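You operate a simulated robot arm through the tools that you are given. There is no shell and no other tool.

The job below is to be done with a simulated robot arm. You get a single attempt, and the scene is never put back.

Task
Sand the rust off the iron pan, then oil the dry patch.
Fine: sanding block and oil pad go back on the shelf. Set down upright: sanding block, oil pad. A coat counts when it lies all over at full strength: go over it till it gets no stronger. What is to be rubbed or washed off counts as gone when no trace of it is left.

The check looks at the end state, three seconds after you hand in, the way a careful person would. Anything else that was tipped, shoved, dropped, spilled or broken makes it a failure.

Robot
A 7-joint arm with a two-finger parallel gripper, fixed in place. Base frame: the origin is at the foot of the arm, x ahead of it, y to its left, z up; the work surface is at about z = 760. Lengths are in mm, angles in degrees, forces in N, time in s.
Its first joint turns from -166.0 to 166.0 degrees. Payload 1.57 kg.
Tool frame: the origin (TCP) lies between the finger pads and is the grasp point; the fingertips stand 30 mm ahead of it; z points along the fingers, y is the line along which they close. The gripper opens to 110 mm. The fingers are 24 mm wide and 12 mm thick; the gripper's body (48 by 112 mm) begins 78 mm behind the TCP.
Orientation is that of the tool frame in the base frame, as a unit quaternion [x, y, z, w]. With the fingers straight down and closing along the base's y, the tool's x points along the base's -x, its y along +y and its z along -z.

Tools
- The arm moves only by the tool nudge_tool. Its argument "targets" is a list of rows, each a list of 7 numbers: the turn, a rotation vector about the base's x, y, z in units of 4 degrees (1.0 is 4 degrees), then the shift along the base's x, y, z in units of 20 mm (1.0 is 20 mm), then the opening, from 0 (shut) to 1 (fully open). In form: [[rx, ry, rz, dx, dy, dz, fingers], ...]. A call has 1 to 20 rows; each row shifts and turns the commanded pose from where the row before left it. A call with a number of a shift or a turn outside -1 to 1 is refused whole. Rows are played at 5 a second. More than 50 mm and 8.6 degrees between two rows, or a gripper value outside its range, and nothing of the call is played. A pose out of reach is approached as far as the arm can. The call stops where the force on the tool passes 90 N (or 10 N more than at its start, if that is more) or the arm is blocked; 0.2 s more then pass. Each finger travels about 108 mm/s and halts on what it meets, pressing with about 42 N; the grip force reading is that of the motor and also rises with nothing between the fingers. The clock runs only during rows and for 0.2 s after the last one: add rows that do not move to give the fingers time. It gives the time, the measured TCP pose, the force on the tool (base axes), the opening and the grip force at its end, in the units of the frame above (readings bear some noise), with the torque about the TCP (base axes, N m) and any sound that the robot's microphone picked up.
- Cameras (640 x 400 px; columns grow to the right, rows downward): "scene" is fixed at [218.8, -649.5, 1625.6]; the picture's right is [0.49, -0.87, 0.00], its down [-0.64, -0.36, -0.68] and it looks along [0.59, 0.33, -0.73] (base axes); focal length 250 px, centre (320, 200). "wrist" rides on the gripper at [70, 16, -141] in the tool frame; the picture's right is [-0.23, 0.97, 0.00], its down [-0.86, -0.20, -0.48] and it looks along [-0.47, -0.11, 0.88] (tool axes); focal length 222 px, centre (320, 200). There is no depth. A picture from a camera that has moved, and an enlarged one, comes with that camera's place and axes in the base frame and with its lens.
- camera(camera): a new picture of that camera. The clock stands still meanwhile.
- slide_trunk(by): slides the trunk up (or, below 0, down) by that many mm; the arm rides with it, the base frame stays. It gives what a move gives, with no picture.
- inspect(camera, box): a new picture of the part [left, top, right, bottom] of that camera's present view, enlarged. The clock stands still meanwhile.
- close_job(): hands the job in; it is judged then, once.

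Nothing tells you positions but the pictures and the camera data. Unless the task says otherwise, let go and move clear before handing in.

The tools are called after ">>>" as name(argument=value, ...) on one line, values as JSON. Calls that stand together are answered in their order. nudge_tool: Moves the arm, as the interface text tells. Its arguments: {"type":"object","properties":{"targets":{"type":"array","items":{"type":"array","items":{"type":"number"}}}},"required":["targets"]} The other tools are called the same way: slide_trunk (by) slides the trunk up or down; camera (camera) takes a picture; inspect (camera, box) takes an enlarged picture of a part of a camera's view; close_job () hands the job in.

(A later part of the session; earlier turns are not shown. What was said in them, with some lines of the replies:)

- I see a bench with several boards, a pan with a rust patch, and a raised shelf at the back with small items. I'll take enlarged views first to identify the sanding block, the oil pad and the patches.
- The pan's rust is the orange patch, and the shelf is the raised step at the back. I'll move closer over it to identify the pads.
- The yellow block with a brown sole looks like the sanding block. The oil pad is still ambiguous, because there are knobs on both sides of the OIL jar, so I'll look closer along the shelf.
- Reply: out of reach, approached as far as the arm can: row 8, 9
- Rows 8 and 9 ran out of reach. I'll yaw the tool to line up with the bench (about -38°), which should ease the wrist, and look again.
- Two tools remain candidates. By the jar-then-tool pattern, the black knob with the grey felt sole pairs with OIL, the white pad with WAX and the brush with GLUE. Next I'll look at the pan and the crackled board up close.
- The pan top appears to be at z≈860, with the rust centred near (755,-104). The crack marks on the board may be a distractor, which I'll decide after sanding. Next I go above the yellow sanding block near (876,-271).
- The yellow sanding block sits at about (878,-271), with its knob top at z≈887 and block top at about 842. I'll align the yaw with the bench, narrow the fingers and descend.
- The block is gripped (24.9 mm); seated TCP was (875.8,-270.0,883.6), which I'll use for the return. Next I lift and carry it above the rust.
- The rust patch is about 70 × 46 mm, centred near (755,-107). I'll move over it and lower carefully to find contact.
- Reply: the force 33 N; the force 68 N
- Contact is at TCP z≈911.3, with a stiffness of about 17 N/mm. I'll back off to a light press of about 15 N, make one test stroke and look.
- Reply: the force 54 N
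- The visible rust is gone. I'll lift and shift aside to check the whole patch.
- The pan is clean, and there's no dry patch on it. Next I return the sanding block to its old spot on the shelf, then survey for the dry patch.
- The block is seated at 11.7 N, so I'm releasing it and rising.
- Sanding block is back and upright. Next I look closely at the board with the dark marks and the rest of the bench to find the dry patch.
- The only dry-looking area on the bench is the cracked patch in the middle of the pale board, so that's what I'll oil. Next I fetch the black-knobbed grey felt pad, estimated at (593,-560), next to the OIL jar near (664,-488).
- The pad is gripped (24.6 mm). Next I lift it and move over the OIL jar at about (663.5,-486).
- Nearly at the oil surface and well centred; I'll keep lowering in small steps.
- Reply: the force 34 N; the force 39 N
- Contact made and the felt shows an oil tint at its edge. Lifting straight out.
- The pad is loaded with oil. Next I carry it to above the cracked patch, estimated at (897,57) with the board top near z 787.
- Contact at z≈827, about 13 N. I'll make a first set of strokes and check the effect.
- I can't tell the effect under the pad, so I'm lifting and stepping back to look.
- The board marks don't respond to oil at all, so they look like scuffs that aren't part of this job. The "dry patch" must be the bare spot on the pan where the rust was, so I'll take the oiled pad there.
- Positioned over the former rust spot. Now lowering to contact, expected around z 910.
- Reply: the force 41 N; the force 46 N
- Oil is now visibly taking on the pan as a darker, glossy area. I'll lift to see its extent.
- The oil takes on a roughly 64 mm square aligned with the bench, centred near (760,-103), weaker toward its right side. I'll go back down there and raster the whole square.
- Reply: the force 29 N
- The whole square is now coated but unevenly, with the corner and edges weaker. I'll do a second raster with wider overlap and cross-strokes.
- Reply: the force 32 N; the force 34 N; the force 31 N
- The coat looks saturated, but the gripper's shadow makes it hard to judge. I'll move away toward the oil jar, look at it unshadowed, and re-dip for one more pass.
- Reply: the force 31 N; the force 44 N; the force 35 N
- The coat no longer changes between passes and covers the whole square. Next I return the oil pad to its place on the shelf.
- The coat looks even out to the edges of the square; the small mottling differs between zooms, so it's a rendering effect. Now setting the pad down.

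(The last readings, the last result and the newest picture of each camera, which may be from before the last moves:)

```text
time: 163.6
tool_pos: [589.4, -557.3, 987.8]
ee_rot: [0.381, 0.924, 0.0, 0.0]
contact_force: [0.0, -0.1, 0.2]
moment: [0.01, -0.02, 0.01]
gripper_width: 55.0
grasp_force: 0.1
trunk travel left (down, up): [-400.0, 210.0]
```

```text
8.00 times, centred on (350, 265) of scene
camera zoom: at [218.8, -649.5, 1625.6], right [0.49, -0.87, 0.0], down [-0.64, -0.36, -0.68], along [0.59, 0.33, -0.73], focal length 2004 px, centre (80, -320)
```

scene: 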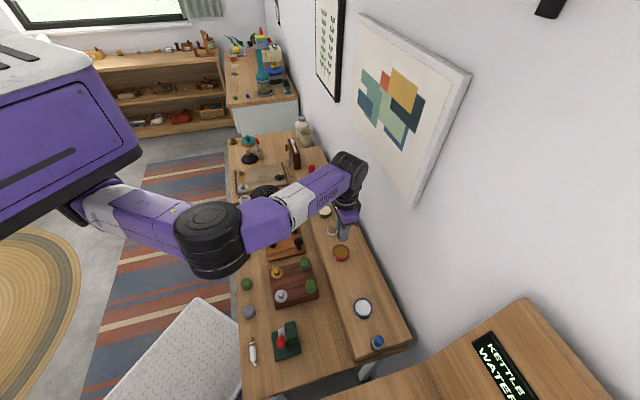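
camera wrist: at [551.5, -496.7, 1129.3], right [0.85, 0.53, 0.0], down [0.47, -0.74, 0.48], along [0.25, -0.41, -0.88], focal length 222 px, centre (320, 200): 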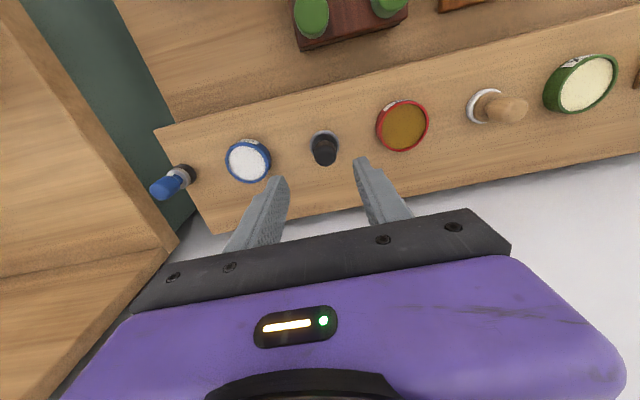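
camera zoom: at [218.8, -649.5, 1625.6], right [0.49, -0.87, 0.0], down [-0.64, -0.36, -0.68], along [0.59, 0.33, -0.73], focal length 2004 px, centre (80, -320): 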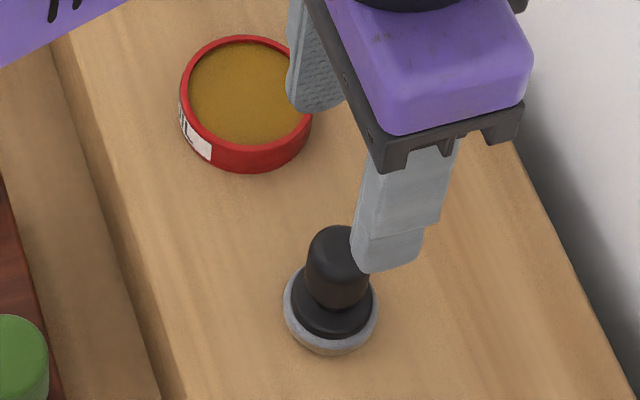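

The pad is upright on the shelf. I'll take a last close look at the pan with the gripper out of the way.

>>> nudge_tool(targets=[[0, 0, 0, 0.516, 0.98, 0.2, 0.5], [0, 0, 0, 0.516, 0.98, 0.2, 0.5], [0, 0, 0, 0.516, 0.98, 0.2, 0.5], [0, 0, 0, 0.516, 0.98, 0.2, 0.5], [0, 0, 0, 0.516, 0.98, 0.2, 0.5], [0, 0, 0, 0.516, 0.98, 0.2, 0.5], [0, 0, 0, 0.516, 0.98, 0.2, 0.5], [0, 0, 0, 0.516, 0.98, 0.2, 0.5], [0, 0, 0, 0.516, 0.98, 0.2, 0.5], [0, 0, 0, 0.516, 0.98, 0.2, 0.5], [0, 0, 0, 0.516, 0.98, 0.2, 0.5], [0, 0, 0, 0.516, 0.98, 0.2, 0.5], [0, 0, 0, 0.516, 0.98, 0.2, 0.5], [0, 0, 0, 0.516, 0.98, 0.2, 0.5], [0, 0, 0, 0.516, 0.98, 0.2, 0.5], [0, 0, 0, 0.516, 0.98, 0, 0.5], [0, 0, 0, 0.516, 0.98, 0, 0.5], [0, 0, 0, 0.516, 0.98, 0, 0.5], [0, 0, 0, 0, 0, 0, 0.5]])

>>> camera(camera="wrist")

>>> inspect(camera="wrist", box=[280, 0, 420, 110])

>>> camera(camera="scene")

>>> inspect(camera="scene", box=[210, 170, 310, 235])

```text
time: 167.6
tool_pos: [778.5, -204.1, 1046.2]
ee_rot: [0.382, 0.924, 0.001, 0.0]
contact_force: [0.8, -0.2, 0.5]
moment: [-0.01, 0.0, 0.0]
gripper_width: 54.8
grasp_force: 0.1
trunk travel left (down, up): [-400.0, 210.0]
```

```text
taken
camera wrist: at [740.7, -143.1, 1188.5], right [0.85, 0.53, 0.0], down [0.47, -0.74, 0.48], along [0.25, -0.41, -0.88], focal length 222 px, centre (320, 200)
```

wrist: 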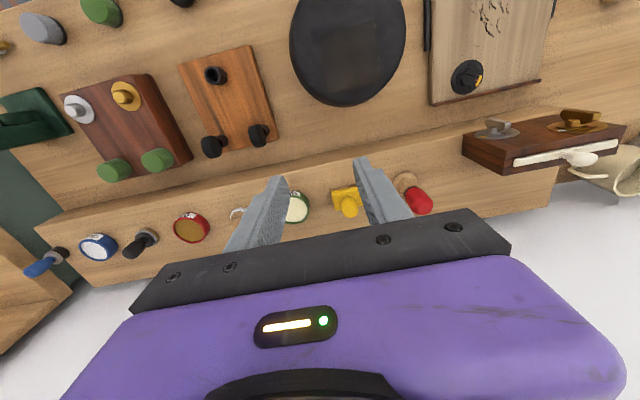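

```text
3.64 times, centred on (350, 55) of wrist
camera zoom: at [740.7, -143.1, 1188.5], right [0.85, 0.53, 0.0], down [0.47, -0.74, 0.48], along [0.25, -0.41, -0.88], focal length 808 px, centre (211, 727)
```

zoom: 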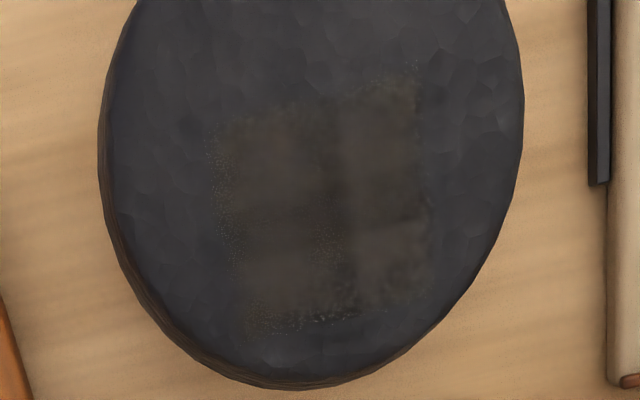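

```text
taken
```

scene: 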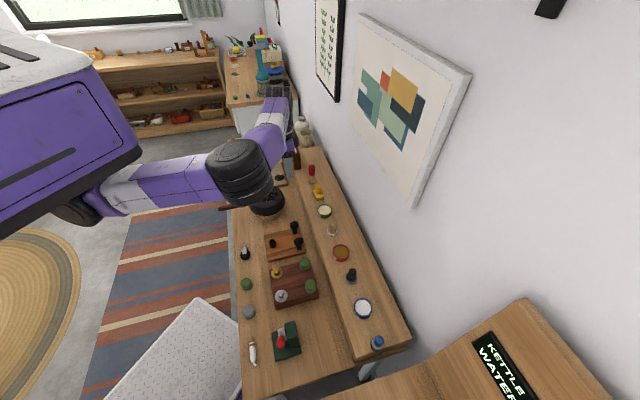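

```text
6.15 times, centred on (260, 202) of scene
camera zoom: at [218.8, -649.5, 1625.6], right [0.49, -0.87, 0.0], down [-0.64, -0.36, -0.68], along [0.59, 0.33, -0.73], focal length 1541 px, centre (689, 185)
```

zoom: 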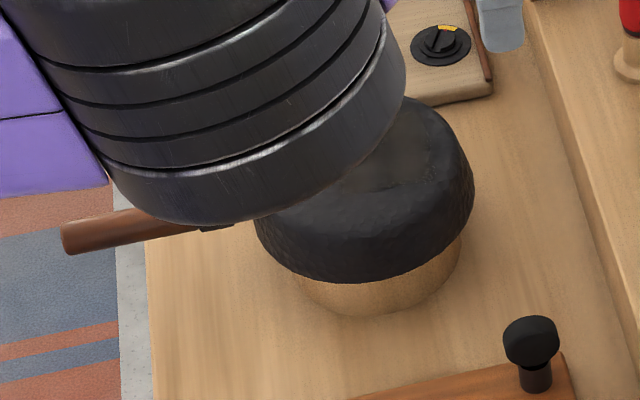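

>>> inspect(camera="wrist", box=[310, 10, 390, 90])

>>> inspect(camera="wrist", box=[315, 20, 375, 70])

```text
5.00 times, centred on (350, 50) of wrist
camera zoom: at [740.7, -143.1, 1188.5], right [0.85, 0.53, 0.0], down [0.47, -0.74, 0.48], along [0.25, -0.41, -0.88], focal length 1111 px, centre (170, 950)
```

zoom: 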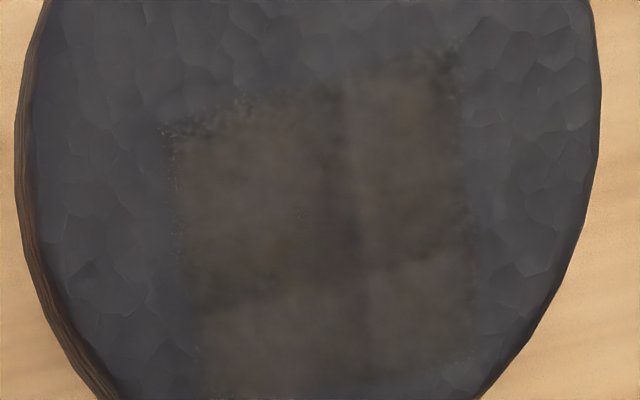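

```text
8.00 times, centred on (345, 45) of wrist
camera zoom: at [740.7, -143.1, 1188.5], right [0.85, 0.53, 0.0], down [0.47, -0.74, 0.48], along [0.25, -0.41, -0.88], focal length 1777 px, centre (120, 1440)
```

zoom: 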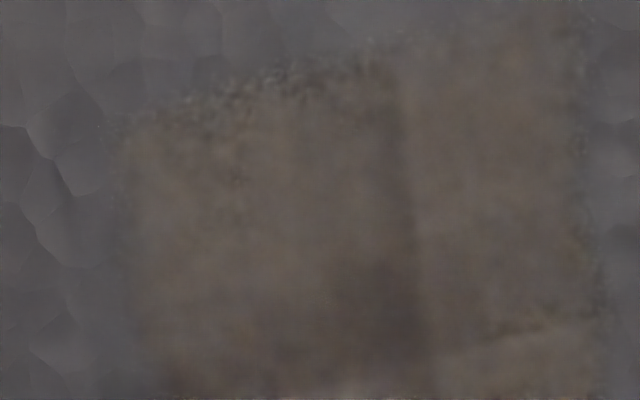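

The rust is gone, the oil coat fills the whole patch evenly, and both tools stand upright in their shelf spots. The gripper is open and clear, so I'm handing in.

>>> close_job()

```text
The job is handed in.
```

The job is handed in. The rust is off the iron pan, and the bare spot it left is oiled. I don't have the check's verdict.

- **Rust:** I sanded the whole patch. Close-up pictures afterwards showed no trace of it.
- **Oil:** I took "the dry patch" to be the bare spot on the pan, because oil only showed up there. I went over it about four times with the pad, dipping it in the OIL jar twice. The last pass made no visible difference, and the coat reaches the edges of a square of about 64 mm.
- **Which oil pad:** nothing labels the pads. I used the black-handled pad with the grey sole next to the OIL jar, and it took up oil and left a coat.
- **Pale board:** before the pan, I tried the oil-loaded pad on the dark marks in the middle of the pale board. They didn't change and I saw no oil left there, so I left them alone.
- **Tools:** the sanding block and the oil pad are back at their original places on the shelf, both upright. I saw nothing else moved or tipped in the last pictures.
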